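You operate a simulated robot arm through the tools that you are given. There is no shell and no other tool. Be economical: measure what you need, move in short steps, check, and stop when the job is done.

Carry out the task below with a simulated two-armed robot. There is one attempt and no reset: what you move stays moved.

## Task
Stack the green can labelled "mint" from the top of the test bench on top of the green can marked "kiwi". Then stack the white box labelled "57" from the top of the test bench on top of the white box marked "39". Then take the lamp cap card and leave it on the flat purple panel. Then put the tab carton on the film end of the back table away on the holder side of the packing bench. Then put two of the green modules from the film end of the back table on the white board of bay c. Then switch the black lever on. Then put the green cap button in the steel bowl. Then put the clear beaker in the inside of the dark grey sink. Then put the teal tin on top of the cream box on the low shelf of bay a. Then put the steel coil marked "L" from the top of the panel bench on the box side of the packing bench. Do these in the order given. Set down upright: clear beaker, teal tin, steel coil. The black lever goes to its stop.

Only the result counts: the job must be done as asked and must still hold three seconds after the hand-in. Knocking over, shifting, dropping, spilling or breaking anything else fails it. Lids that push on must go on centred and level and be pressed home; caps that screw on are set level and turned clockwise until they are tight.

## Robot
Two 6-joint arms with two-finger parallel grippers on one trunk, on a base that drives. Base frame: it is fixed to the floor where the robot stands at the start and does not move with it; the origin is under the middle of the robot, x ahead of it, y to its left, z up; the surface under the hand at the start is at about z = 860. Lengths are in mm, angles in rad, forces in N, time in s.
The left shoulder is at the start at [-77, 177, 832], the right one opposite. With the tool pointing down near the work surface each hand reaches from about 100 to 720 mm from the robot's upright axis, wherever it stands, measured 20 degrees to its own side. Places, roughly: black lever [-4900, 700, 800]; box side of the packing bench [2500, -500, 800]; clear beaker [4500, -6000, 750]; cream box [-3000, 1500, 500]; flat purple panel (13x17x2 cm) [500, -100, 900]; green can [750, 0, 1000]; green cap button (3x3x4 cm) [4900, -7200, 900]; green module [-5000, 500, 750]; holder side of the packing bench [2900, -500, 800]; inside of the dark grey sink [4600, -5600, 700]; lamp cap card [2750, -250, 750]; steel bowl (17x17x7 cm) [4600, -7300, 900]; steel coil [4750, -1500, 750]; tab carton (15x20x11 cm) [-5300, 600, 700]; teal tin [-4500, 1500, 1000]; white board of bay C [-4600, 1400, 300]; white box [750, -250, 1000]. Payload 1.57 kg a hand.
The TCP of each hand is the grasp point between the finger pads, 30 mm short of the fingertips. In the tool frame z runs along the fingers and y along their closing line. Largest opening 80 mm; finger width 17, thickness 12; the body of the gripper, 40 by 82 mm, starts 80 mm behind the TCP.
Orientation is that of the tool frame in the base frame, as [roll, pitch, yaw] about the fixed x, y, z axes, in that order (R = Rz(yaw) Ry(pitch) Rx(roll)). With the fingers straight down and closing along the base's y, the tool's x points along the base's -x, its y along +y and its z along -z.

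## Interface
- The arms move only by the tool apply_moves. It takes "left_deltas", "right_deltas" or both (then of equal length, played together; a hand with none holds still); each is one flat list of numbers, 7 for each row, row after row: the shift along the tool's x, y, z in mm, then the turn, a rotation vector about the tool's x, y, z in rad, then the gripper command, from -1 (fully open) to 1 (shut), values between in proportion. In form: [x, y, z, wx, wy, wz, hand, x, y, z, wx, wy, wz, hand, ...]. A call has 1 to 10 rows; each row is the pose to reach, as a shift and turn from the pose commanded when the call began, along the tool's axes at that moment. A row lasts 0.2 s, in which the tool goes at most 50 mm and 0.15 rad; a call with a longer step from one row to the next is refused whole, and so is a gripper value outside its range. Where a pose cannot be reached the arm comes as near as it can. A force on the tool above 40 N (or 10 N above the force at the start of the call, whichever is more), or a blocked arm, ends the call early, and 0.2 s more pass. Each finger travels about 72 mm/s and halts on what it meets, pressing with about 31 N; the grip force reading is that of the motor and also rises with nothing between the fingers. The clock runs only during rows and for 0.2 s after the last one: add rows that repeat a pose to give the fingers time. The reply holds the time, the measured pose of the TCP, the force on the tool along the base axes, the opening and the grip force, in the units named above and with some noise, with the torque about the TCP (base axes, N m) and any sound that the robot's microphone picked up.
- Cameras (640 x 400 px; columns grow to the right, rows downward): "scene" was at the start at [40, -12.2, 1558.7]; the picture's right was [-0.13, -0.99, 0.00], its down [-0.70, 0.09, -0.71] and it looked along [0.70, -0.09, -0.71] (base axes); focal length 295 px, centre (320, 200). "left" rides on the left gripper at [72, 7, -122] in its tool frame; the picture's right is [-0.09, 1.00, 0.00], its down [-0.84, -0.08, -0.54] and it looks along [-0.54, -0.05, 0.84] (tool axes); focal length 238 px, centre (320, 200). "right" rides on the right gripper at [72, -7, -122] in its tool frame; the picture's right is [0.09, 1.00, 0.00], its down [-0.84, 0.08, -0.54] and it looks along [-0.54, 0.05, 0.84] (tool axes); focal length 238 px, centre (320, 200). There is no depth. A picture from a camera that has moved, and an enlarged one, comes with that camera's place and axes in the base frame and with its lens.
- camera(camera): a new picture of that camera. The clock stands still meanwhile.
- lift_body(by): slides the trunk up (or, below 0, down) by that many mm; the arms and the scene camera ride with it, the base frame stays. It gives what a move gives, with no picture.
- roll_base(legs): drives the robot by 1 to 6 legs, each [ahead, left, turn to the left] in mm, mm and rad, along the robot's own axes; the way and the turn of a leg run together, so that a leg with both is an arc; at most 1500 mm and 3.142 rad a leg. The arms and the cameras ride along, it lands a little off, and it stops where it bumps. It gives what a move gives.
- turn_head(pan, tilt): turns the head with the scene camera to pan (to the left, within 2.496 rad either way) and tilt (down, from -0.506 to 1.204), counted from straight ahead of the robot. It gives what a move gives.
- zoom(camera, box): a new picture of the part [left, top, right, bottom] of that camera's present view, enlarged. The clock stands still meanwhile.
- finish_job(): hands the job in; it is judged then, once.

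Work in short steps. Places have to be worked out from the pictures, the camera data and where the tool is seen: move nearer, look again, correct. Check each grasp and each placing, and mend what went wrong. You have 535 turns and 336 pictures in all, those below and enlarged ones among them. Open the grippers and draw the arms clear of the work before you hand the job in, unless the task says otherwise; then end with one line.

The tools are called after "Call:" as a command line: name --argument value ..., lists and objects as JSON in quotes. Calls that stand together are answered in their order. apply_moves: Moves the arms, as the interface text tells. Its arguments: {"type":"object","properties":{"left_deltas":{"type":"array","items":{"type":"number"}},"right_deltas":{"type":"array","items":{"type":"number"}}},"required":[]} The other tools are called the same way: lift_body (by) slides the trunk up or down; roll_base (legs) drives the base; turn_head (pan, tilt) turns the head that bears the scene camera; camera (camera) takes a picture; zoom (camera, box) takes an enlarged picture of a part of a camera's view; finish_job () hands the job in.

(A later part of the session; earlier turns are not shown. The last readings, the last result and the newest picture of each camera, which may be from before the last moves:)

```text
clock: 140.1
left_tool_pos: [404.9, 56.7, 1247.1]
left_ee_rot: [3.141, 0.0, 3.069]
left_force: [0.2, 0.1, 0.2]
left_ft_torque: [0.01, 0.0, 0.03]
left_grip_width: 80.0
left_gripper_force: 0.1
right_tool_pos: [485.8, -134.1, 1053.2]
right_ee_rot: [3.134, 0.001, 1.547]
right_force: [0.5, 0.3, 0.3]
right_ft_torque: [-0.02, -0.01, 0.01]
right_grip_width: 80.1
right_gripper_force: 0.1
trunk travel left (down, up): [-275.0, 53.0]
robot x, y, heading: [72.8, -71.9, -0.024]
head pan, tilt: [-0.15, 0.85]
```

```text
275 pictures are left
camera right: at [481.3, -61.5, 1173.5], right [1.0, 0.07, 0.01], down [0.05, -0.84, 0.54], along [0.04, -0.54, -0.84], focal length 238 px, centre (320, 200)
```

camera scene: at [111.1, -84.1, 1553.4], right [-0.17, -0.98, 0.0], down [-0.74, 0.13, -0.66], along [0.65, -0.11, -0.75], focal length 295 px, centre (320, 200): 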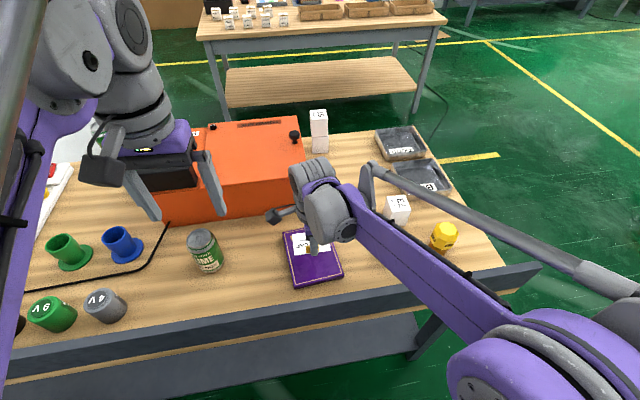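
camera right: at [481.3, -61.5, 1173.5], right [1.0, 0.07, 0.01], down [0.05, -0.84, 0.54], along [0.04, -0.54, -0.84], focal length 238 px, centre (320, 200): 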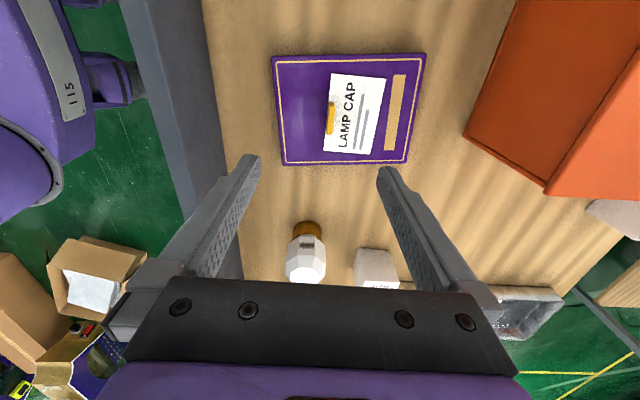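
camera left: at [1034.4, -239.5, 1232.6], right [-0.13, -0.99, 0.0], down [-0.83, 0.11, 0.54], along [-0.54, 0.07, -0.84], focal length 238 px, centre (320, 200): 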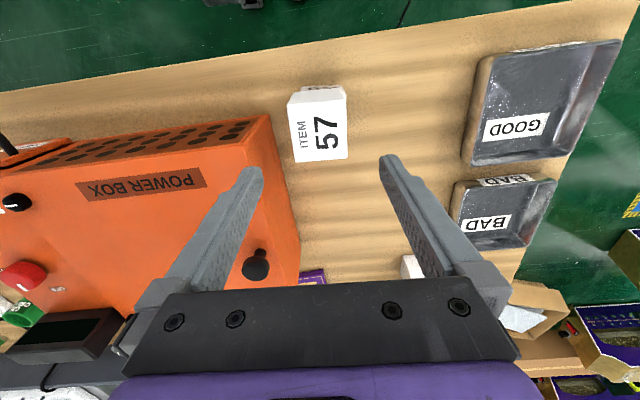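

Card is on the panel. Raise the right hand and turn it back before travelling.

Call:
apply_moves --right_deltas '[0, 0, -40, 0, 0, -0.15, -1, 0, -10, -80, 0, 0, -0.3, -1, 0, -20, -120, 0, 0, -0.45, -1, 0, -30, -150, 0, 0, -0.6, -1, 0, -40, -170, 0, 0, -0.75, -1, 0, -50, -190, 0, 0, -0.9, -1, -20, -60, -190, 0, 0, -1.05, -1, -40, -70, -190, 0, 0, -1.2, -1, -60, -80, -190, 0, 0, -1.35, -1, -80, -90, -190, 0, 0, -1.5, -1]'

Call:
turn_head --pan 2.3 --tilt 0.2

Call:
camera --camera "scene"

Call:
turn_head --pan -2.3 --tilt 0.2

Call:
camera --camera "scene"

```text
clock: 142.3
left_tool_pos: [404.8, 56.7, 1248.3]
left_ee_rot: [-3.141, -0.001, 3.068]
left_force: [-0.2, 0.8, 0.0]
left_ft_torque: [0.0, -0.02, -0.01]
left_grip_width: 79.8
left_gripper_force: 0.0
right_tool_pos: [392.5, -211.5, 1241.5]
right_ee_rot: [-3.141, 0.01, 3.05]
right_force: [0.8, -0.8, 0.4]
right_ft_torque: [0.0, -0.01, 0.03]
right_grip_width: 79.9
right_gripper_force: 0.0
trunk travel left (down, up): [-275.0, 53.0]
robot x, y, heading: [75.0, -69.6, -0.026]
head pan, tilt: [-0.15, 0.85]
```

```text
clock: 144.5
left_tool_pos: [405.1, 57.3, 1246.1]
left_ee_rot: [-3.142, -0.001, 3.07]
left_force: [0.7, -0.7, -0.4]
left_ft_torque: [-0.03, -0.01, -0.04]
left_grip_width: 80.2
left_gripper_force: 0.2
right_tool_pos: [393.9, -211.0, 1240.8]
right_ee_rot: [3.141, 0.006, 3.047]
right_force: [-0.2, 0.1, -0.2]
right_ft_torque: [0.0, 0.0, 0.0]
right_grip_width: 80.1
right_gripper_force: 0.1
trunk travel left (down, up): [-275.0, 53.0]
robot x, y, heading: [72.2, -70.2, -0.019]
head pan, tilt: [2.3, 0.201]
```

```text
274 pictures are left
camera scene: at [-26.7, 0.4, 1611.1], right [0.76, 0.65, 0.0], down [0.13, -0.15, -0.98], along [-0.64, 0.75, -0.2], focal length 295 px, centre (320, 200)
```

scene: 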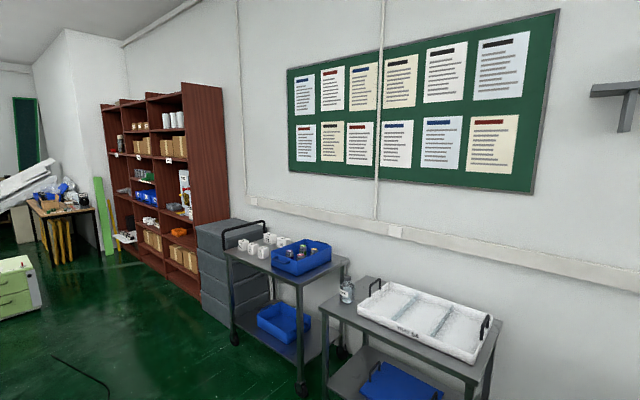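

```text
clock: 148.2
left_tool_pos: [404.3, 56.9, 1246.6]
left_ee_rot: [3.141, -0.001, 3.068]
left_force: [-0.9, -0.3, -0.1]
left_ft_torque: [-0.04, -0.02, 0.04]
left_grip_width: 79.9
left_gripper_force: 0.1
right_tool_pos: [394.5, -210.4, 1241.4]
right_ee_rot: [-3.142, 0.006, 3.047]
right_force: [0.3, 0.3, 0.6]
right_ft_torque: [0.0, 0.01, 0.03]
right_grip_width: 80.0
right_gripper_force: 0.0
trunk travel left (down, up): [-275.0, 53.0]
robot x, y, heading: [74.8, -69.9, -0.025]
head pan, tilt: [-2.3, 0.201]
```

```text
273 pictures are left
camera scene: at [-30.0, -138.5, 1611.1], right [-0.73, 0.68, 0.0], down [0.14, 0.15, -0.98], along [-0.67, -0.72, -0.2], focal length 295 px, centre (320, 200)
```

scene: 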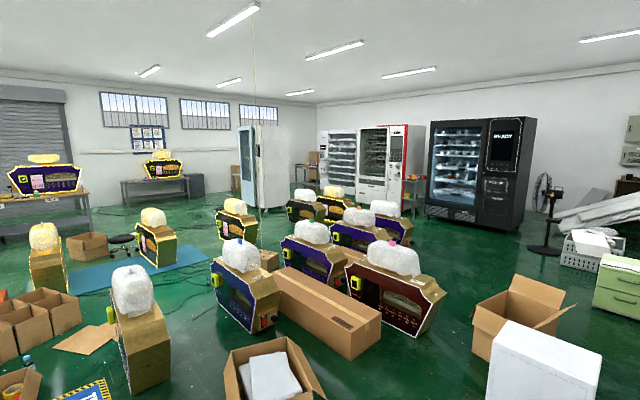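

Aisle along y≈350–600 toward -x seems clear (carts at y>1040, white box at y<-100). Back off, turn round and go a first stretch.

Call:
roll_base --legs '[[-520, 0, 0], [0, 420, 0], [0, 0, 3.14]]'

Call:
turn_head --pan 0 --tilt 0.3

Call:
camera --camera "scene"

```text
clock: 162.3
left_tool_pos: [-769.8, 238.5, 1246.8]
left_ee_rot: [3.141, 0.0, -0.09]
left_force: [0.1, -0.2, -0.5]
left_ft_torque: [-0.03, 0.01, 0.01]
left_grip_width: 79.9
left_gripper_force: 0.0
right_tool_pos: [-753.4, 507.2, 1242.2]
right_ee_rot: [3.141, 0.007, -0.11]
right_force: [0.5, -0.4, 0.0]
right_ft_torque: [-0.01, 0.01, -0.02]
right_grip_width: 79.9
right_gripper_force: 0.1
trunk travel left (down, up): [-275.0, 53.0]
robot x, y, heading: [-435.8, 360.4, 3.104]
head pan, tilt: [-2.3, 0.201]
```

```text
clock: 164.5
left_tool_pos: [-770.1, 240.2, 1246.4]
left_ee_rot: [-3.141, 0.001, -0.09]
left_force: [0.2, -0.9, 1.1]
left_ft_torque: [0.02, -0.02, 0.01]
left_grip_width: 80.2
left_gripper_force: 0.2
right_tool_pos: [-753.8, 506.1, 1240.9]
right_ee_rot: [-3.142, 0.006, -0.11]
right_force: [-0.3, 0.2, 0.1]
right_ft_torque: [0.01, -0.04, -0.01]
right_grip_width: 79.9
right_gripper_force: 0.1
trunk travel left (down, up): [-275.0, 53.0]
robot x, y, heading: [-437.4, 358.0, 3.102]
head pan, tilt: [0.0, 0.3]
```

```text
272 pictures are left
camera scene: at [-489.4, 360.5, 1601.8], right [0.04, 1.0, 0.0], down [0.3, -0.01, -0.96], along [-0.95, 0.04, -0.3], focal length 295 px, centre (320, 200)
```

scene: 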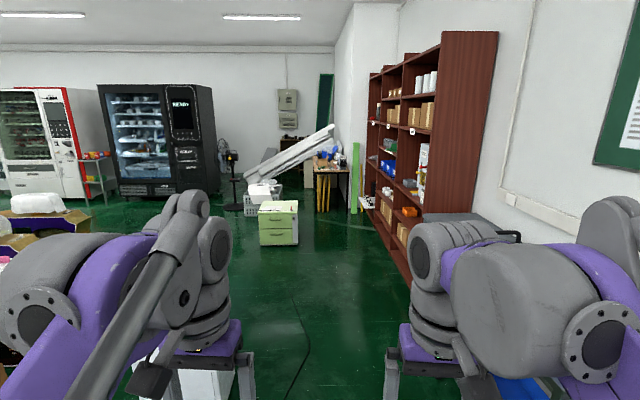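

Way ahead is free. Drive to about x=-3200, y≈680.

Call:
roll_base --legs '[[1450, 0, 0.035], [1350, -240, 0]]'

Call:
camera --camera "scene"

```text
clock: 178.1
left_tool_pos: [-3563.8, 512.0, 1247.6]
left_ee_rot: [3.141, -0.001, -0.059]
left_force: [-0.1, -0.7, -0.7]
left_ft_torque: [0.04, 0.01, -0.02]
left_grip_width: 80.0
left_gripper_force: 0.1
right_tool_pos: [-3556.0, 780.4, 1242.4]
right_ee_rot: [3.141, 0.008, -0.081]
right_force: [-0.3, 0.5, -0.4]
right_ft_torque: [-0.01, -0.01, -0.02]
right_grip_width: 80.0
right_gripper_force: 0.0
trunk travel left (down, up): [-275.0, 53.0]
robot x, y, heading: [-3234.2, 643.5, 3.132]
head pan, tilt: [0.0, 0.3]
```

```text
271 pictures are left
camera scene: at [-3287.5, 641.8, 1601.8], right [0.01, 1.0, 0.0], down [0.3, 0.0, -0.96], along [-0.96, 0.01, -0.3], focal length 295 px, centre (320, 200)
```

scene: 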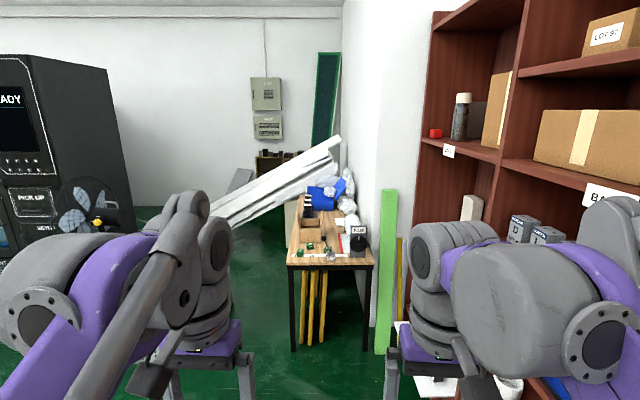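

Call:
zoom --camera "scene" --box '[270, 160, 400, 280]'

```text
3.33 times, centred on (335, 220) of scene
camera zoom: at [-3287.5, 641.8, 1601.8], right [0.01, 1.0, 0.0], down [0.3, 0.0, -0.96], along [-0.96, 0.01, -0.3], focal length 983 px, centre (270, 133)
```

zoom: 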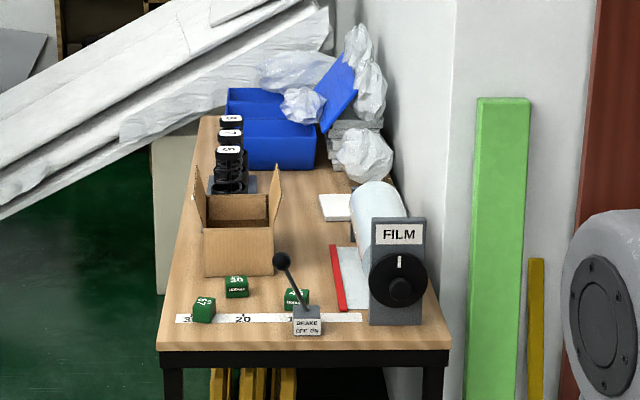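

The back table: lever "BRAKE OFF ON", three green modules, film roll, open carton with flaps. Drive closer to x≈-4450.

Call:
roll_base --legs '[[1220, 0, 0.008]]'

Call:
turn_head --pan 0 --tilt 0.75

Call:
camera --camera "scene"

```text
clock: 184.3
left_tool_pos: [-4780.9, 509.1, 1247.1]
left_ee_rot: [-3.141, 0.0, -0.044]
left_force: [0.1, 0.1, 0.8]
left_ft_torque: [0.0, 0.01, 0.01]
left_grip_width: 80.1
left_gripper_force: 0.1
right_tool_pos: [-4779.5, 777.9, 1241.7]
right_ee_rot: [3.141, 0.007, -0.064]
right_force: [-0.3, 1.0, -0.7]
right_ft_torque: [-0.01, -0.01, -0.03]
right_grip_width: 79.9
right_gripper_force: 0.1
trunk travel left (down, up): [-275.0, 53.0]
robot x, y, heading: [-4455.0, 651.2, -3.138]
head pan, tilt: [0.0, 0.3]
```

```text
clock: 185.2
left_tool_pos: [-4782.2, 509.6, 1246.3]
left_ee_rot: [-3.141, 0.001, -0.044]
left_force: [0.6, 0.8, 0.3]
left_ft_torque: [0.01, 0.01, 0.0]
left_grip_width: 80.0
left_gripper_force: 0.0
right_tool_pos: [-4778.4, 777.9, 1242.2]
right_ee_rot: [3.141, 0.007, -0.065]
right_force: [-0.6, -1.0, 0.0]
right_ft_torque: [0.05, -0.02, -0.02]
right_grip_width: 79.8
right_gripper_force: 0.0
trunk travel left (down, up): [-275.0, 53.0]
robot x, y, heading: [-4456.1, 643.4, -3.129]
head pan, tilt: [0.0, 0.75]
```

```text
269 pictures are left
camera scene: at [-4496.3, 643.8, 1561.5], right [-0.01, 1.0, 0.0], down [0.68, 0.0, -0.73], along [-0.73, 0.0, -0.68], focal length 295 px, centre (320, 200)
```

scene: 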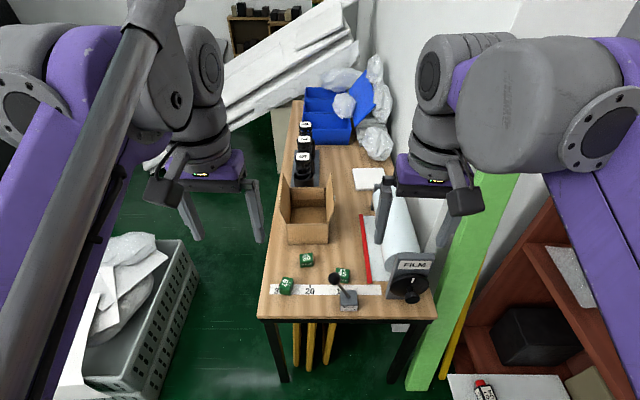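

Table front edge ≈-4885, with a wall close on its right. Look at the free floor to the left of the table as an alternative stand.

Call:
turn_head --pan 0.6 --tilt 0.75

Call:
camera --camera "scene"

Call:
turn_head --pan -0.5 --tilt 0.75

Call:
camera --camera "scene"

```text
clock: 186.2
left_tool_pos: [-4781.5, 509.4, 1246.4]
left_ee_rot: [3.14, 0.0, -0.044]
left_force: [0.0, -0.1, -0.1]
left_ft_torque: [0.02, 0.0, -0.01]
left_grip_width: 80.1
left_gripper_force: 0.2
right_tool_pos: [-4778.8, 776.8, 1241.9]
right_ee_rot: [3.14, 0.008, -0.064]
right_force: [-0.2, 0.7, 0.5]
right_ft_torque: [-0.01, 0.01, 0.03]
right_grip_width: 80.1
right_gripper_force: 0.0
trunk travel left (down, up): [-275.0, 53.0]
robot x, y, heading: [-4457.0, 644.8, -3.133]
head pan, tilt: [0.6, 0.75]
```

```text
268 pictures are left
camera scene: at [-4481.6, 597.2, 1561.5], right [-0.57, 0.82, 0.0], down [0.56, 0.39, -0.73], along [-0.6, -0.42, -0.68], focal length 295 px, centre (320, 200)
```

scene: 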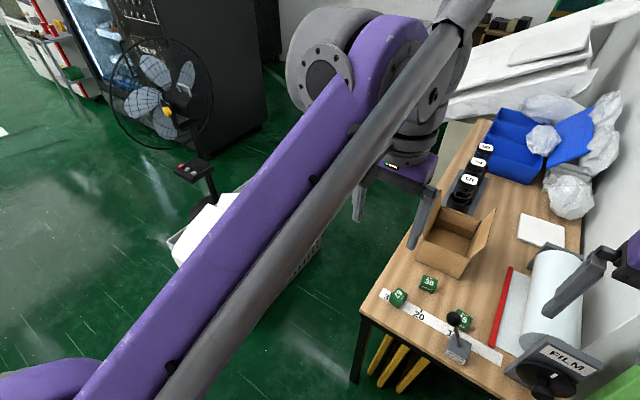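

```text
clock: 187.5
left_tool_pos: [-4781.7, 508.6, 1247.3]
left_ee_rot: [3.141, 0.0, -0.042]
left_force: [0.2, -0.6, 0.1]
left_ft_torque: [-0.01, 0.03, 0.03]
left_grip_width: 80.1
left_gripper_force: 0.1
right_tool_pos: [-4777.4, 777.4, 1241.7]
right_ee_rot: [3.141, 0.008, -0.065]
right_force: [-0.6, 0.1, -0.3]
right_ft_torque: [0.01, -0.01, 0.01]
right_grip_width: 80.1
right_gripper_force: 0.0
trunk travel left (down, up): [-275.0, 53.0]
robot x, y, heading: [-4451.8, 645.3, -3.135]
head pan, tilt: [-0.499, 0.75]
```

```text
267 pictures are left
camera scene: at [-4486.5, 683.5, 1561.5], right [0.47, 0.88, 0.0], down [0.6, -0.32, -0.73], along [-0.64, 0.35, -0.68], focal length 295 px, centre (320, 200)
```

scene: 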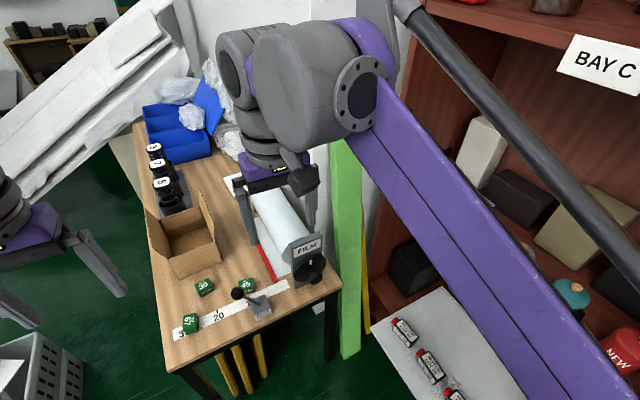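

I'll work from the front end. Drive 190 mm nearer and slightly left, lower the trunk 120 mm, and look again.

Call:
roll_base --legs '[[190, 50, 0]]'

Call:
lift_body --by -120

Call:
turn_head --pan 0 --tilt 0.75

Call:
camera --camera "scene"

Call:
camera --camera "left"

```text
clock: 189.1
left_tool_pos: [-4968.9, 458.2, 1247.6]
left_ee_rot: [-3.141, 0.0, -0.044]
left_force: [-0.3, 0.1, 0.0]
left_ft_torque: [-0.01, 0.01, 0.01]
left_grip_width: 79.8
left_gripper_force: 0.1
right_tool_pos: [-4967.7, 728.1, 1241.7]
right_ee_rot: [3.141, 0.006, -0.063]
right_force: [-0.2, -0.6, 0.2]
right_ft_torque: [0.0, 0.01, 0.05]
right_grip_width: 79.6
right_gripper_force: 0.0
trunk travel left (down, up): [-275.0, 53.0]
robot x, y, heading: [-4641.9, 597.8, -3.132]
head pan, tilt: [-0.499, 0.75]
```

```text
clock: 190.6
left_tool_pos: [-4969.4, 458.6, 1127.0]
left_ee_rot: [3.14, 0.0, -0.044]
left_force: [0.1, -1.1, 0.0]
left_ft_torque: [-0.01, 0.0, 0.04]
left_grip_width: 80.0
left_gripper_force: 0.1
right_tool_pos: [-4967.4, 726.1, 1121.5]
right_ee_rot: [-3.141, 0.007, -0.063]
right_force: [-0.9, -1.2, 0.3]
right_ft_torque: [-0.03, 0.0, 0.02]
right_grip_width: 80.1
right_gripper_force: 0.1
trunk travel left (down, up): [-155.0, 173.0]
robot x, y, heading: [-4645.7, 592.4, -3.136]
head pan, tilt: [-0.499, 0.75]
```

```text
clock: 191.5
left_tool_pos: [-4969.2, 458.8, 1126.9]
left_ee_rot: [-3.141, 0.0, -0.042]
left_force: [0.4, -0.4, -1.1]
left_ft_torque: [0.0, -0.02, 0.0]
left_grip_width: 80.0
left_gripper_force: 0.0
right_tool_pos: [-4967.1, 726.9, 1120.6]
right_ee_rot: [3.14, 0.007, -0.065]
right_force: [0.3, 0.1, 0.0]
right_ft_torque: [0.0, 0.04, -0.02]
right_grip_width: 79.9
right_gripper_force: 0.0
trunk travel left (down, up): [-155.0, 173.0]
robot x, y, heading: [-4643.6, 597.8, -3.134]
head pan, tilt: [0.0, 0.75]
```

```text
266 pictures are left
camera scene: at [-4692.3, 593.7, 1441.4], right [-0.01, 1.0, 0.0], down [0.68, 0.0, -0.73], along [-0.73, 0.0, -0.68], focal length 295 px, centre (320, 200)
```

scene: 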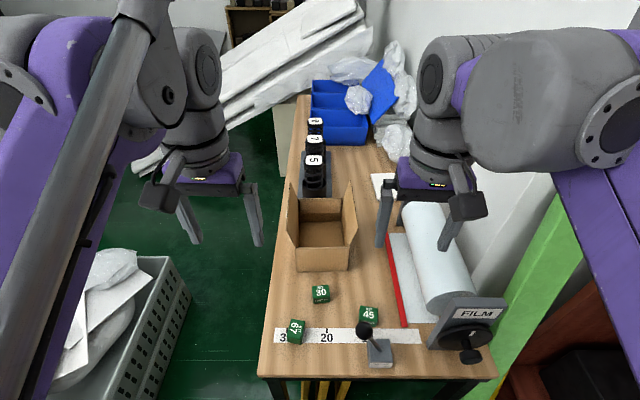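

```text
265 pictures are left
camera left: at [-4897.6, 447.6, 1248.3], right [-0.13, -0.99, 0.0], down [-0.83, 0.11, 0.54], along [-0.54, 0.07, -0.84], focal length 238 px, centre (320, 200)
```

left: 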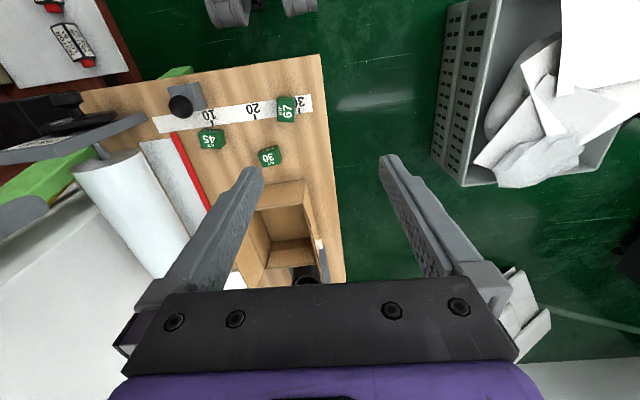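

Call:
zoom --camera "scene" --box '[260, 150, 400, 290]'

Call:
zoom --camera "left" --box '[200, 140, 370, 290]'

```text
2.86 times, centred on (330, 220) of scene
camera zoom: at [-4692.3, 593.7, 1441.4], right [-0.01, 1.0, 0.0], down [0.68, 0.0, -0.73], along [-0.73, 0.0, -0.68], focal length 842 px, centre (291, 143)
```

zoom: 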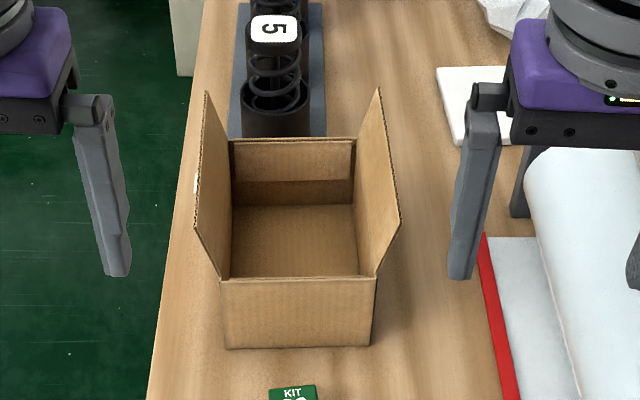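

```text
2.67 times, centred on (285, 215) of left
camera zoom: at [-4897.6, 447.6, 1248.3], right [-0.13, -0.99, 0.0], down [-0.83, 0.11, 0.54], along [-0.54, 0.07, -0.84], focal length 636 px, centre (413, 160)
```

zoom: 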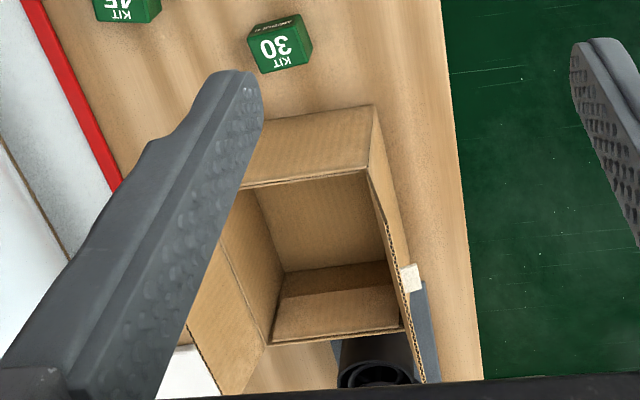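

Carton centre ≈(-5281,597), rim z≈813, with side flaps up to z≈884 leaning outward; a small white tab sits on the left flap. Bring the left hand nearer to look.

Call:
apply_moves --left_deltas '[-38, -2, 22, 0, 0, 0, -1, -76, -4, 44, 0, 0, 0, -1, -114, -6, 66, 0, 0, 0, -1, -152, -8, 88, 0, 0, 0, -1, -190, -10, 110, 0, 0, 0, -1, -225, -12, 140, 0, 0, 0, -1]'

Call:
camera --camera "left"

```text
clock: 192.9
left_tool_pos: [-5194.0, 480.2, 984.8]
left_ee_rot: [3.141, -0.001, -0.042]
left_force: [0.4, -0.1, 0.7]
left_ft_torque: [-0.02, 0.01, 0.0]
left_grip_width: 80.1
left_gripper_force: 0.0
right_tool_pos: [-4968.7, 728.3, 1120.9]
right_ee_rot: [3.14, 0.008, -0.062]
right_force: [-0.2, -0.8, 0.6]
right_ft_torque: [0.0, -0.01, -0.01]
right_grip_width: 80.2
right_gripper_force: 0.0
trunk travel left (down, up): [-155.0, 173.0]
robot x, y, heading: [-4648.9, 591.3, -3.135]
head pan, tilt: [0.0, 0.75]
```

```text
262 pictures are left
camera left: at [-5123.2, 469.0, 1106.5], right [-0.13, -0.99, 0.0], down [-0.83, 0.11, 0.54], along [-0.54, 0.07, -0.84], focal length 238 px, centre (320, 200)
```

left: 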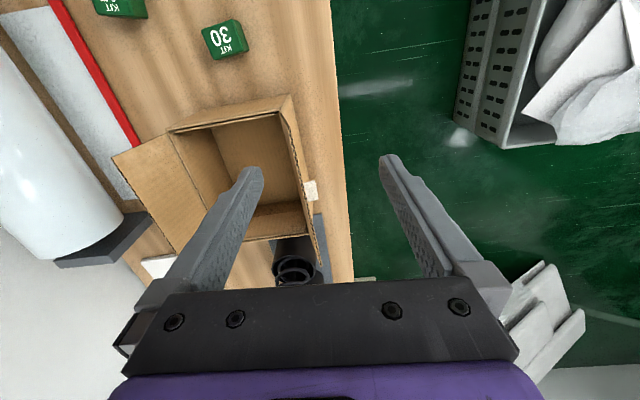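

Call:
zoom --camera "left" --box '[230, 80, 390, 270]'

```text
2.11 times, centred on (310, 175) of left
camera zoom: at [-5123.2, 469.0, 1106.5], right [-0.13, -0.99, 0.0], down [-0.83, 0.11, 0.54], along [-0.54, 0.07, -0.84], focal length 502 px, centre (341, 253)
```

zoom: 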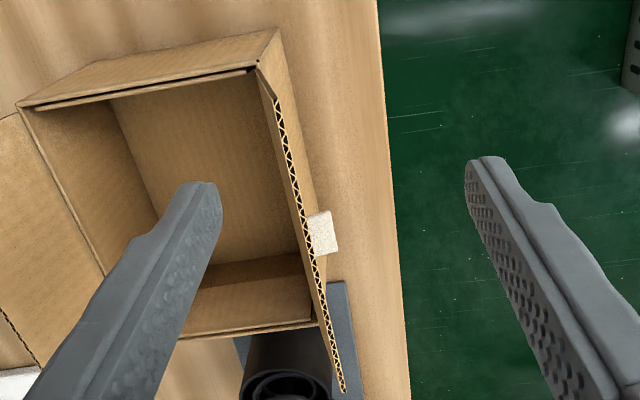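

The white tab protrudes from the left flap at (-5278,500,841). I'll grip the flap just ahead of the tab (x≈-5235), tool tilted 0.25 rad to match the flap. Move to the pre-grasp pose.

Call:
apply_moves --left_deltas '[-20, -4, 15, 0.1, 0, 0, -1, -41, -8, 30, 0.2, 0, 0, -1, -41, -8, 38, 0.25, 0, 0, -1]'

Call:
camera --camera "left"

Call:
zoom --camera "scene" --box '[240, 130, 400, 290]'

```text
clock: 193.7
left_tool_pos: [-5234.0, 490.0, 948.2]
left_ee_rot: [-2.891, 0.0, -0.044]
left_force: [0.6, -0.2, 0.1]
left_ft_torque: [-0.01, 0.03, -0.03]
left_grip_width: 80.0
left_gripper_force: 0.1
right_tool_pos: [-4966.8, 725.9, 1121.4]
right_ee_rot: [-3.141, 0.008, -0.062]
right_force: [0.8, 0.1, 0.4]
right_ft_torque: [0.01, 0.0, -0.01]
right_grip_width: 79.8
right_gripper_force: 0.1
trunk travel left (down, up): [-155.0, 173.0]
robot x, y, heading: [-4639.2, 597.2, -3.135]
head pan, tilt: [0.0, 0.75]
```

```text
260 pictures are left
camera left: at [-5163.6, 448.7, 1064.3], right [-0.13, -0.96, -0.25], down [-0.84, -0.02, 0.54], along [-0.53, 0.28, -0.8], focal length 238 px, centre (320, 200)
```

left: 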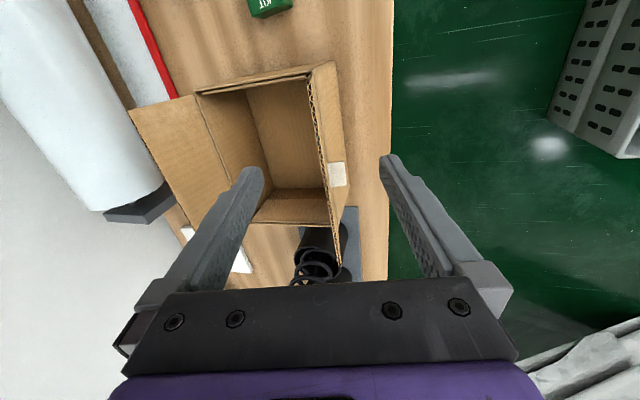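

```text
2.50 times, centred on (320, 210) of scene
camera zoom: at [-4691.8, 593.6, 1441.4], right [-0.01, 1.0, 0.0], down [0.68, 0.01, -0.73], along [-0.73, -0.01, -0.68], focal length 737 px, centre (320, 175)
```

zoom: 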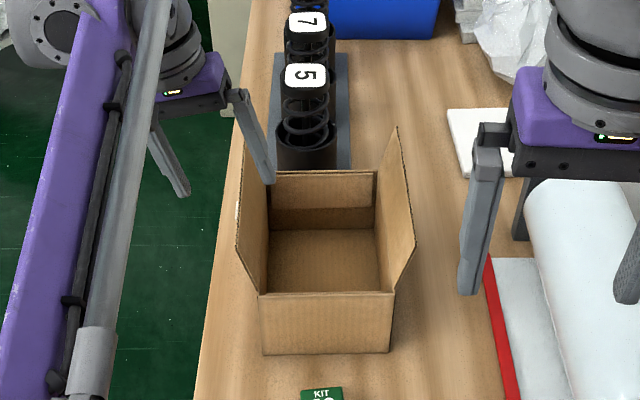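

The flap is edge-on between the fingers and clear of the tab. Advance 98 mm along the tool axis and close.

Call:
apply_moves --left_deltas '[0, 0, 40, 0, 0, 0, -1, 0, 0, 80, 0, 0, 0, -1, 0, 0, 98, 0, 0, 0, -1, 0, 0, 98, 0, 0, 0, 0, 0, 0, 98, 0, 0, 0, 1, 0, 0, 98, 0, 0, 0, 1, 0, 0, 98, 0, 0, 0, 1]'

Call:
camera --camera "left"

Call:
zoom --camera "scene" --box '[240, 130, 400, 290]'

```text
clock: 195.3
left_tool_pos: [-5232.0, 515.0, 853.2]
left_ee_rot: [-2.894, 0.0, -0.042]
left_force: [0.5, 1.1, 2.3]
left_ft_torque: [0.04, -0.26, 0.07]
left_grip_width: 2.2
left_gripper_force: 24.1
right_tool_pos: [-4966.9, 727.4, 1121.9]
right_ee_rot: [-3.141, 0.005, -0.061]
right_force: [-0.5, -0.2, -0.5]
right_ft_torque: [0.0, -0.01, -0.01]
right_grip_width: 79.9
right_gripper_force: 0.0
trunk travel left (down, up): [-155.0, 173.0]
robot x, y, heading: [-4645.2, 598.6, -3.138]
head pan, tilt: [0.0, 0.75]
```

```text
258 pictures are left
camera left: at [-5162.4, 474.1, 969.6], right [-0.13, -0.96, -0.25], down [-0.84, -0.02, 0.54], along [-0.53, 0.28, -0.8], focal length 238 px, centre (320, 200)
```

left: 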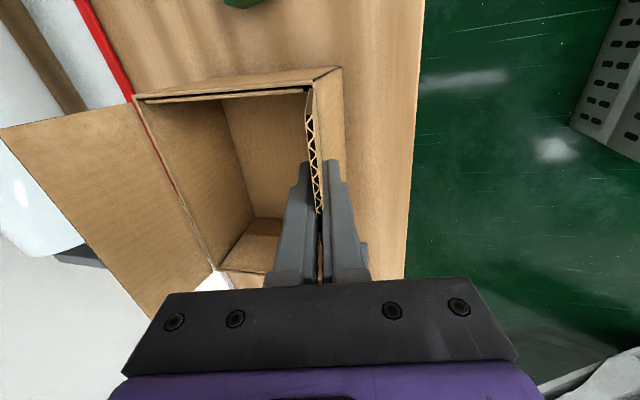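

```text
2.50 times, centred on (320, 210) of scene
camera zoom: at [-4692.1, 593.8, 1441.4], right [-0.01, 1.0, 0.0], down [0.68, 0.01, -0.73], along [-0.73, -0.01, -0.68], focal length 737 px, centre (320, 175)
```

zoom: 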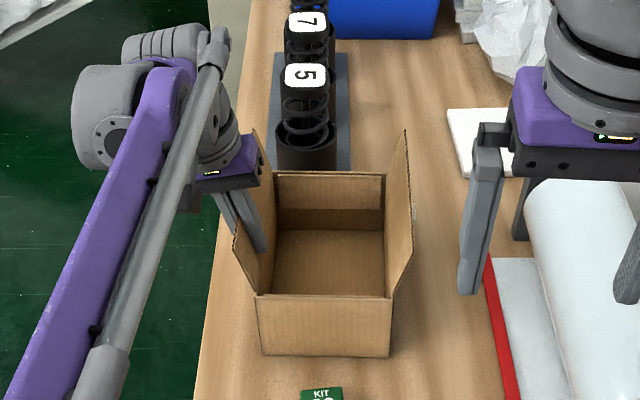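

The flap is between the fingers. Lift 25 mm and check for sag.

Call:
apply_moves --left_deltas '[0, 2, -8, 0, 0, 0, 1, 0, 4, -16, 0, 0, 0, 1, 0, 6, -25, 0, 0, 0, 1]'

Call:
camera --camera "left"

Call:
zoom --camera "scene" --box '[240, 130, 400, 290]'

```text
clock: 196.1
left_tool_pos: [-5234.1, 501.7, 876.8]
left_ee_rot: [-2.893, -0.001, -0.042]
left_force: [0.6, 0.1, 0.1]
left_ft_torque: [-0.01, -0.04, 0.01]
left_grip_width: 2.3
left_gripper_force: 24.3
right_tool_pos: [-4967.1, 727.0, 1122.5]
right_ee_rot: [-3.142, 0.006, -0.063]
right_force: [0.0, 0.1, -0.9]
right_ft_torque: [0.0, 0.0, -0.01]
right_grip_width: 80.3
right_gripper_force: 0.1
trunk travel left (down, up): [-155.0, 173.0]
robot x, y, heading: [-4642.8, 595.6, -3.133]
head pan, tilt: [0.0, 0.75]
```

```text
256 pictures are left
camera left: at [-5162.9, 461.3, 992.7], right [-0.13, -0.96, -0.25], down [-0.84, -0.02, 0.54], along [-0.53, 0.28, -0.8], focal length 238 px, centre (320, 200)
```

left: 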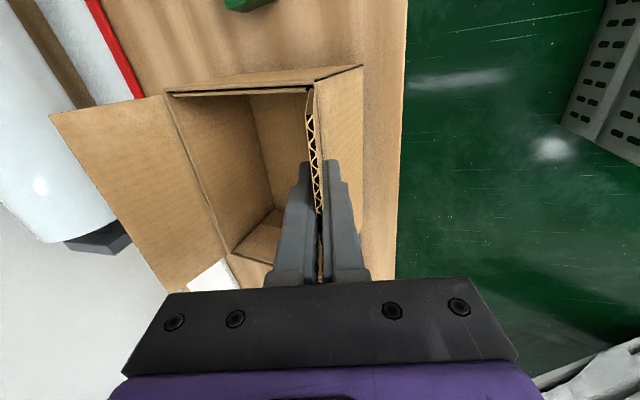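

```text
2.50 times, centred on (320, 210) of scene
camera zoom: at [-4692.3, 593.6, 1441.4], right [-0.01, 1.0, 0.0], down [0.68, 0.01, -0.73], along [-0.73, -0.01, -0.68], focal length 737 px, centre (320, 175)
```

zoom: 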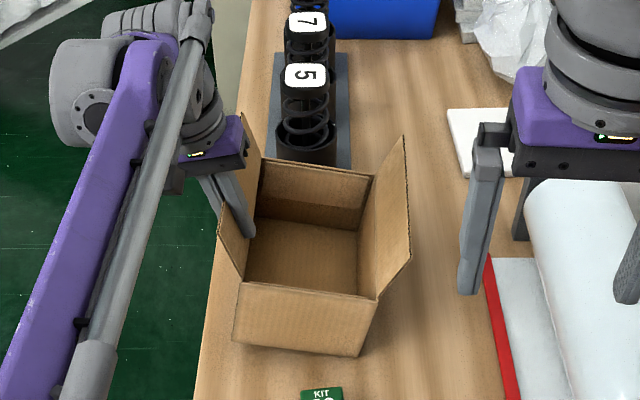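

The flap is hinged, so the carton tilts. Set it back down, release, and grip the solid front wall instead.

Call:
apply_moves --left_deltas '[0, -2, 8, 0, 0, 0, 1, 0, -4, 16, 0, 0, 0, 1, 0, -6, 24, 0, 0, 0, 1, 0, -6, 24, 0, 0, 0, 0.8, 0, -6, 24, 0, 0, 0, 0, 0, -6, 24, 0, 0, 0, -1, 0, -6, 24, 0, 0, 0, -1]'

Call:
apply_moves --left_deltas '[0, 0, -40, 0, 0, 0, -1, 0, 0, -80, 0, 0, 0, -1, 0, 0, -110, 0, 0, 0, -1]'

Call:
zoom --camera "scene" --box '[240, 130, 400, 290]'

```text
clock: 197.7
left_tool_pos: [-5232.8, 513.3, 854.7]
left_ee_rot: [-2.892, 0.0, -0.043]
left_force: [0.0, 0.5, 0.2]
left_ft_torque: [0.02, 0.02, 0.0]
left_grip_width: 79.8
left_gripper_force: 0.0
right_tool_pos: [-4967.2, 726.1, 1121.3]
right_ee_rot: [-3.141, 0.005, -0.063]
right_force: [-0.5, 0.1, 0.7]
right_ft_torque: [0.02, 0.03, 0.02]
right_grip_width: 80.0
right_gripper_force: 0.1
trunk travel left (down, up): [-155.0, 173.0]
robot x, y, heading: [-4643.3, 597.7, -3.132]
head pan, tilt: [0.0, 0.75]
```

```text
clock: 198.5
left_tool_pos: [-5234.0, 487.3, 959.1]
left_ee_rot: [-2.893, 0.001, -0.045]
left_force: [-0.2, 0.0, 0.7]
left_ft_torque: [0.01, 0.01, -0.01]
left_grip_width: 79.9
left_gripper_force: 0.0
right_tool_pos: [-4967.0, 726.1, 1120.6]
right_ee_rot: [-3.141, 0.006, -0.063]
right_force: [0.0, -0.1, 0.4]
right_ft_torque: [0.01, 0.0, 0.0]
right_grip_width: 80.0
right_gripper_force: 0.0
trunk travel left (down, up): [-155.0, 173.0]
robot x, y, heading: [-4645.0, 591.2, -3.134]
head pan, tilt: [0.0, 0.75]
```

```text
2.50 times, centred on (320, 210) of scene
camera zoom: at [-4692.5, 593.5, 1441.4], right [-0.01, 1.0, 0.0], down [0.68, 0.01, -0.73], along [-0.73, -0.01, -0.68], focal length 737 px, centre (320, 175)
```

zoom: 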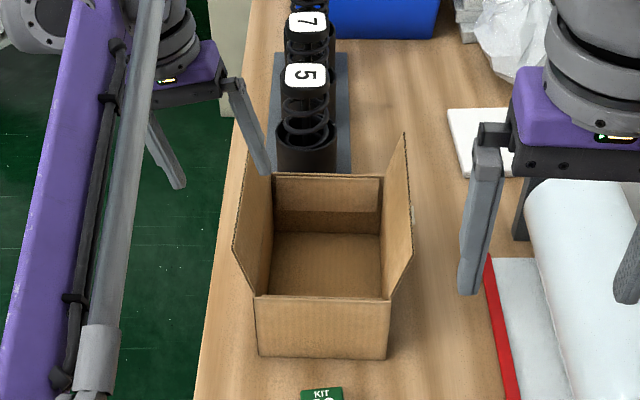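

Front wall top edge ≈ x -5175, y 520–668, z 813. Bring the left hand upright above and in front of it.

Call:
apply_moves --left_deltas '[25, -26, -15, -0.07, 0, 0, -1, 50, -52, -25, -0.14, 0, 0, -1, 78, -80, -20, -0.2, 0, 0, -1, 109, -105, -15, -0.25, 0, 0, -1]'

Call:
apply_moves --left_deltas '[0, 0, 0, 0, 0, -0.15, -1, 0, 0, 0, 0, 0, -0.3, -1, 0, 0, 0, 0, 0, -0.45, -1, 0, 0, 0, 0, 0, -0.6, -1, 0, 0, 0, 0, 0, -0.75, -1, 0, 0, 0, 0, 0, -0.9, -1, 0, 0, 0, 0, 0, -1.05, -1, 0, 0, 0, 0, 0, -1.2, -1, 0, 0, 0, 0, 0, -1.35, -1, 0, 0, 0, 0, 0, -1.5, -1]'

Call:
camera --camera "left"

```text
clock: 199.5
left_tool_pos: [-5119.4, 581.1, 1003.2]
left_ee_rot: [3.141, 0.001, -0.042]
left_force: [-0.6, -0.9, 0.0]
left_ft_torque: [0.01, 0.02, 0.05]
left_grip_width: 80.0
left_gripper_force: 0.0
right_tool_pos: [-4966.3, 727.2, 1120.8]
right_ee_rot: [-3.141, 0.009, -0.062]
right_force: [0.5, 0.3, 0.4]
right_ft_torque: [0.01, 0.03, -0.01]
right_grip_width: 80.1
right_gripper_force: 0.1
trunk travel left (down, up): [-155.0, 173.0]
robot x, y, heading: [-4642.1, 594.9, -3.132]
head pan, tilt: [0.0, 0.75]
```

```text
clock: 201.7
left_tool_pos: [-5120.9, 581.1, 1001.5]
left_ee_rot: [3.14, 0.001, 1.459]
left_force: [-0.4, 0.8, 0.3]
left_ft_torque: [-0.02, 0.0, -0.02]
left_grip_width: 80.2
left_gripper_force: 0.1
right_tool_pos: [-4968.1, 727.8, 1120.8]
right_ee_rot: [-3.141, 0.009, -0.063]
right_force: [-0.2, 0.3, -0.1]
right_ft_torque: [0.0, 0.01, 0.01]
right_grip_width: 80.0
right_gripper_force: 0.1
trunk travel left (down, up): [-155.0, 173.0]
robot x, y, heading: [-4642.0, 597.3, -3.134]
head pan, tilt: [0.0, 0.75]
```

```text
253 pictures are left
camera left: at [-5106.2, 649.3, 1123.2], right [0.98, -0.2, 0.0], down [-0.17, -0.82, 0.54], along [-0.11, -0.53, -0.84], focal length 238 px, centre (320, 200)
```

left: 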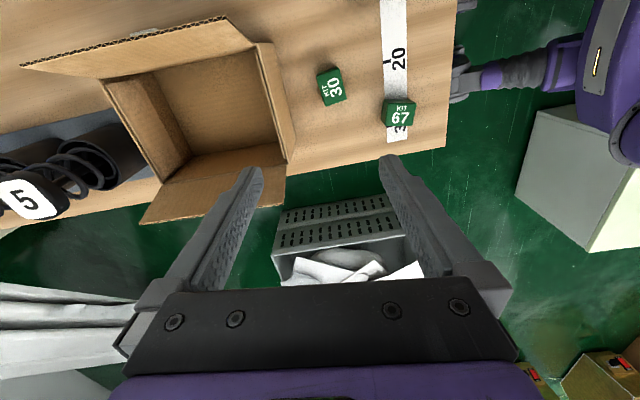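

Move over the front wall with fingers straddling it, stopping just above the rim.

Call:
apply_moves --left_deltas '[-3, -27, 20, 0, 0, -0.06, -1, -6, -55, 50, 0, 0, -0.11, -1, -6, -55, 95, 0, 0, -0.11, -1, -6, -55, 140, 0, 0, -0.11, -1]'

Call:
camera --camera "left"

Call:
zoom --camera "scene" --box '[240, 130, 400, 290]'

```text
clock: 202.7
left_tool_pos: [-5175.7, 580.8, 861.6]
left_ee_rot: [3.141, 0.0, 1.566]
left_force: [0.4, 1.2, -0.8]
left_ft_torque: [0.01, -0.02, 0.01]
left_grip_width: 80.2
left_gripper_force: 0.1
right_tool_pos: [-4967.6, 726.7, 1120.7]
right_ee_rot: [-3.141, 0.008, -0.063]
right_force: [1.0, 0.5, 0.4]
right_ft_torque: [0.01, -0.03, 0.0]
right_grip_width: 80.0
right_gripper_force: 0.1
trunk travel left (down, up): [-155.0, 173.0]
robot x, y, heading: [-4646.5, 595.8, -3.131]
head pan, tilt: [0.0, 0.75]
```

```text
252 pictures are left
camera left: at [-5169.7, 650.5, 983.3], right [1.0, -0.1, 0.0], down [-0.08, -0.84, 0.54], along [-0.05, -0.54, -0.84], focal length 238 px, centre (320, 200)
```

left: 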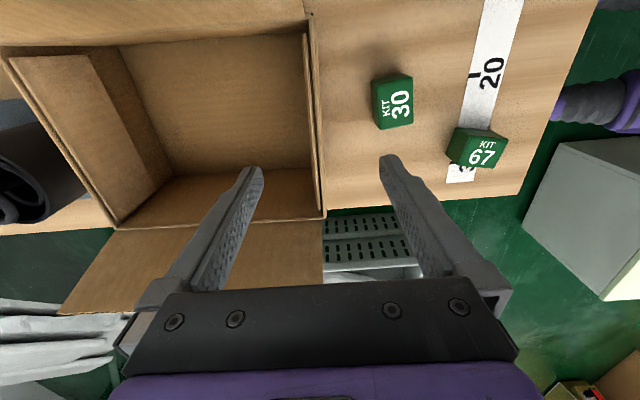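

```text
2.50 times, centred on (320, 210) of scene
camera zoom: at [-4692.9, 593.7, 1441.3], right [-0.01, 1.0, 0.0], down [0.68, 0.01, -0.73], along [-0.73, -0.01, -0.68], focal length 737 px, centre (320, 175)
```

zoom: 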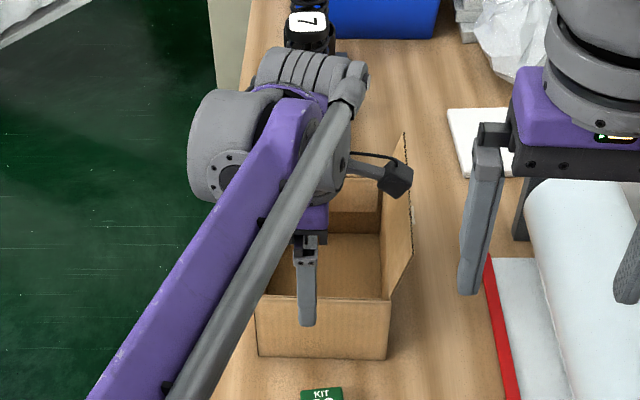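

Wall is centred. Narrow the opening to ~46 mm (to clear module 30), descend to z≈788 and close.

Call:
apply_moves --left_deltas '[0, 0, 0, 0, 0, 0, -0.15, 0, 0, 0, 0, 0, 0, -0.15, 0, 0, 25, 0, 0, 0, -0.15, 0, 0, 50, 0, 0, 0, -0.15, 0, 0, 73, 0, 0, 0, -0.15, 0, 0, 73, 0, 0, 0, 1, 0, 0, 73, 0, 0, 0, 1, 0, 0, 73, 0, 0, 0, 1]'

Call:
camera --camera "left"

```text
clock: 204.5
left_tool_pos: [-5177.2, 579.7, 788.8]
left_ee_rot: [3.141, 0.0, 1.568]
left_force: [-0.3, 0.8, -0.1]
left_ft_torque: [0.0, 0.01, -0.04]
left_grip_width: 3.4
left_gripper_force: 24.4
right_tool_pos: [-4966.9, 727.5, 1121.2]
right_ee_rot: [-3.14, 0.008, -0.063]
right_force: [0.6, 0.0, -0.1]
right_ft_torque: [-0.01, -0.02, 0.0]
right_grip_width: 79.8
right_gripper_force: 0.0
trunk travel left (down, up): [-155.0, 173.0]
robot x, y, heading: [-4641.1, 598.3, -3.136]
head pan, tilt: [0.0, 0.75]
```

```text
250 pictures are left
camera left: at [-5169.7, 650.5, 910.0], right [1.0, -0.1, 0.0], down [-0.08, -0.84, 0.54], along [-0.05, -0.54, -0.84], focal length 238 px, centre (320, 200)
```

left: 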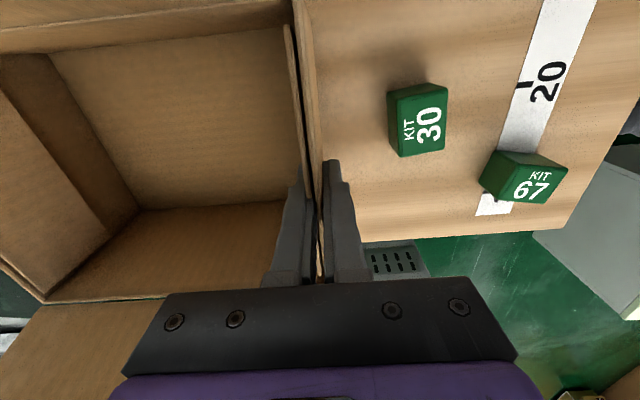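

Gripped the front wall. Lift 30 mm and check level.

Call:
apply_moves --left_deltas '[0, 0, -8, 0, 0, 0, 1, 0, 0, -18, 0, 0, 0, 1, 0, 0, -30, 0, 0, 0, 1]'

Call:
camera --camera "left"

Call:
zoom --camera "scene" --box '[240, 130, 400, 290]'

```text
clock: 205.3
left_tool_pos: [-5176.2, 580.0, 819.5]
left_ee_rot: [3.141, -0.002, 1.567]
left_force: [0.6, 0.4, -0.1]
left_ft_torque: [0.01, -0.09, 0.02]
left_grip_width: 3.5
left_gripper_force: 24.4
right_tool_pos: [-4965.9, 726.8, 1122.6]
right_ee_rot: [-3.141, 0.008, -0.064]
right_force: [-0.5, -0.4, -0.2]
right_ft_torque: [-0.01, -0.01, 0.01]
right_grip_width: 80.1
right_gripper_force: 0.0
trunk travel left (down, up): [-155.0, 173.0]
robot x, y, heading: [-4644.1, 596.3, -3.134]
head pan, tilt: [0.0, 0.75]
```

```text
249 pictures are left
camera left: at [-5169.0, 650.8, 940.5], right [1.0, -0.1, 0.0], down [-0.08, -0.84, 0.54], along [-0.05, -0.54, -0.84], focal length 238 px, centre (320, 200)
```

left: 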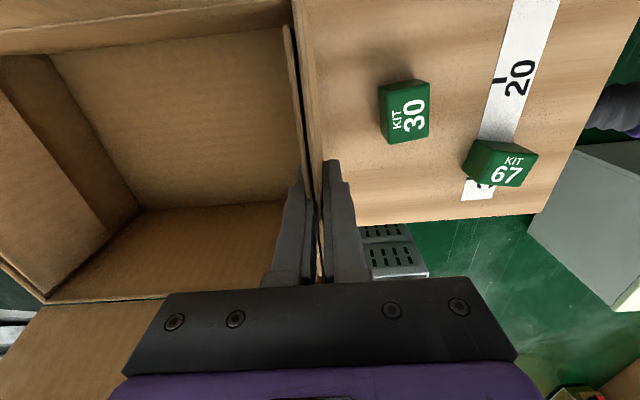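

```text
2.50 times, centred on (320, 210) of scene
camera zoom: at [-4692.2, 593.7, 1441.4], right [-0.01, 1.0, 0.0], down [0.68, 0.01, -0.73], along [-0.73, -0.01, -0.68], focal length 737 px, centre (320, 175)
```

zoom: 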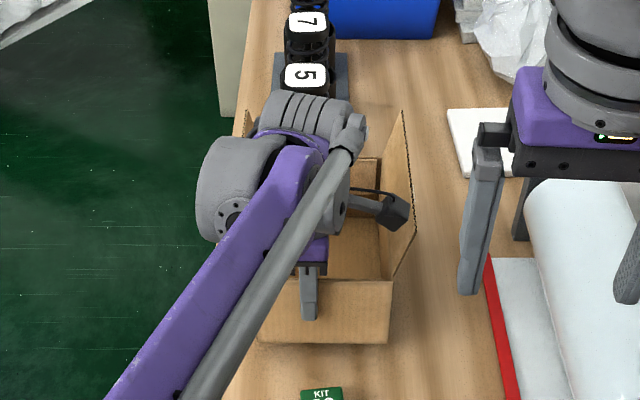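

Carton lifts level. Raise straight up, then retract toward the body.

Call:
apply_moves --left_deltas '[0, 0, -45, 0, 0, 0, 1, 0, 0, -90, 0, 0, 0, 1, 0, 0, -135, 0, 0, 0, 1, 0, 40, -155, 0, 0, 0, 1, 0, 80, -175, 0, 0, 0, 1, 0, 115, -200, 0, 0, 0, 1]'

Call:
lift_body --by 120

Call:
camera --camera "scene"

```text
clock: 206.7
left_tool_pos: [-5061.1, 579.0, 1019.0]
left_ee_rot: [3.141, 0.0, 1.568]
left_force: [-0.6, -0.2, -1.2]
left_ft_torque: [-0.03, -0.06, 0.0]
left_grip_width: 3.6
left_gripper_force: 24.2
right_tool_pos: [-4966.6, 728.0, 1122.0]
right_ee_rot: [-3.142, 0.008, -0.062]
right_force: [0.3, 0.7, -0.3]
right_ft_torque: [0.01, 0.03, 0.0]
right_grip_width: 80.1
right_gripper_force: 0.0
trunk travel left (down, up): [-155.0, 173.0]
robot x, y, heading: [-4640.0, 598.3, -3.138]
head pan, tilt: [0.0, 0.75]
```

```text
clock: 208.2
left_tool_pos: [-5061.0, 579.7, 1137.3]
left_ee_rot: [-3.141, -0.002, 1.567]
left_force: [-0.1, 0.6, -0.6]
left_ft_torque: [0.0, -0.09, -0.03]
left_grip_width: 3.7
left_gripper_force: 24.3
right_tool_pos: [-4966.4, 727.3, 1241.2]
right_ee_rot: [3.141, 0.007, -0.063]
right_force: [0.6, -0.4, 0.2]
right_ft_torque: [-0.02, 0.01, 0.02]
right_grip_width: 79.9
right_gripper_force: 0.1
trunk travel left (down, up): [-275.0, 53.0]
robot x, y, heading: [-4642.8, 598.4, -3.136]
head pan, tilt: [0.0, 0.75]
```

```text
247 pictures are left
camera scene: at [-4684.2, 593.8, 1561.3], right [-0.01, 1.0, 0.0], down [0.68, 0.01, -0.73], along [-0.73, -0.01, -0.68], focal length 295 px, centre (320, 200)
```

scene: 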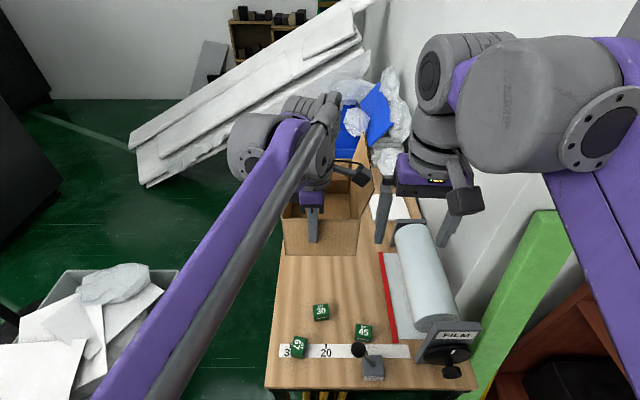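

Drive back out of the aisle, turn around in the open, and head toward the packing bench with the carton.

Call:
roll_base --legs '[[-1500, 0, 0], [-650, 150, 0], [0, 0, 3.14], [1500, 0, 0]]'

Call:
turn_head --pan 0 --tilt 0.5

Call:
camera --camera "scene"

```text
clock: 233.4
left_tool_pos: [-560.6, 485.8, 1139.3]
left_ee_rot: [-3.141, -0.002, -1.57]
left_force: [-0.5, -0.5, -0.4]
left_ft_torque: [0.0, 0.11, 0.05]
left_grip_width: 3.6
left_gripper_force: 24.4
right_tool_pos: [-653.8, 339.1, 1240.1]
right_ee_rot: [3.14, 0.007, 3.084]
right_force: [0.2, 0.1, 0.0]
right_ft_torque: [0.01, -0.02, 0.06]
right_grip_width: 80.0
right_gripper_force: 0.0
trunk travel left (down, up): [-275.0, 53.0]
robot x, y, heading: [-979.9, 466.5, 0.014]
head pan, tilt: [0.0, 0.75]
```

```text
clock: 234.2
left_tool_pos: [-561.2, 486.9, 1139.6]
left_ee_rot: [-3.141, 0.0, -1.569]
left_force: [-0.3, -0.1, -1.6]
left_ft_torque: [0.01, 0.09, -0.02]
left_grip_width: 3.4
left_gripper_force: 24.4
right_tool_pos: [-654.0, 337.3, 1242.3]
right_ee_rot: [-3.141, 0.009, 3.084]
right_force: [-0.7, -0.4, 0.8]
right_ft_torque: [0.01, 0.0, 0.02]
right_grip_width: 80.1
right_gripper_force: 0.0
trunk travel left (down, up): [-275.0, 53.0]
robot x, y, heading: [-980.1, 464.7, 0.013]
head pan, tilt: [0.0, 0.499]
```

```text
246 pictures are left
camera scene: at [-928.2, 465.8, 1583.4], right [0.01, -1.0, 0.0], down [-0.48, -0.01, -0.88], along [0.88, 0.01, -0.48], focal length 295 px, centre (320, 200)
```

scene: 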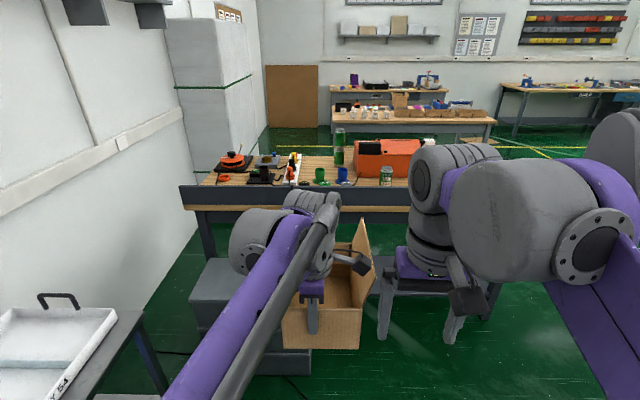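

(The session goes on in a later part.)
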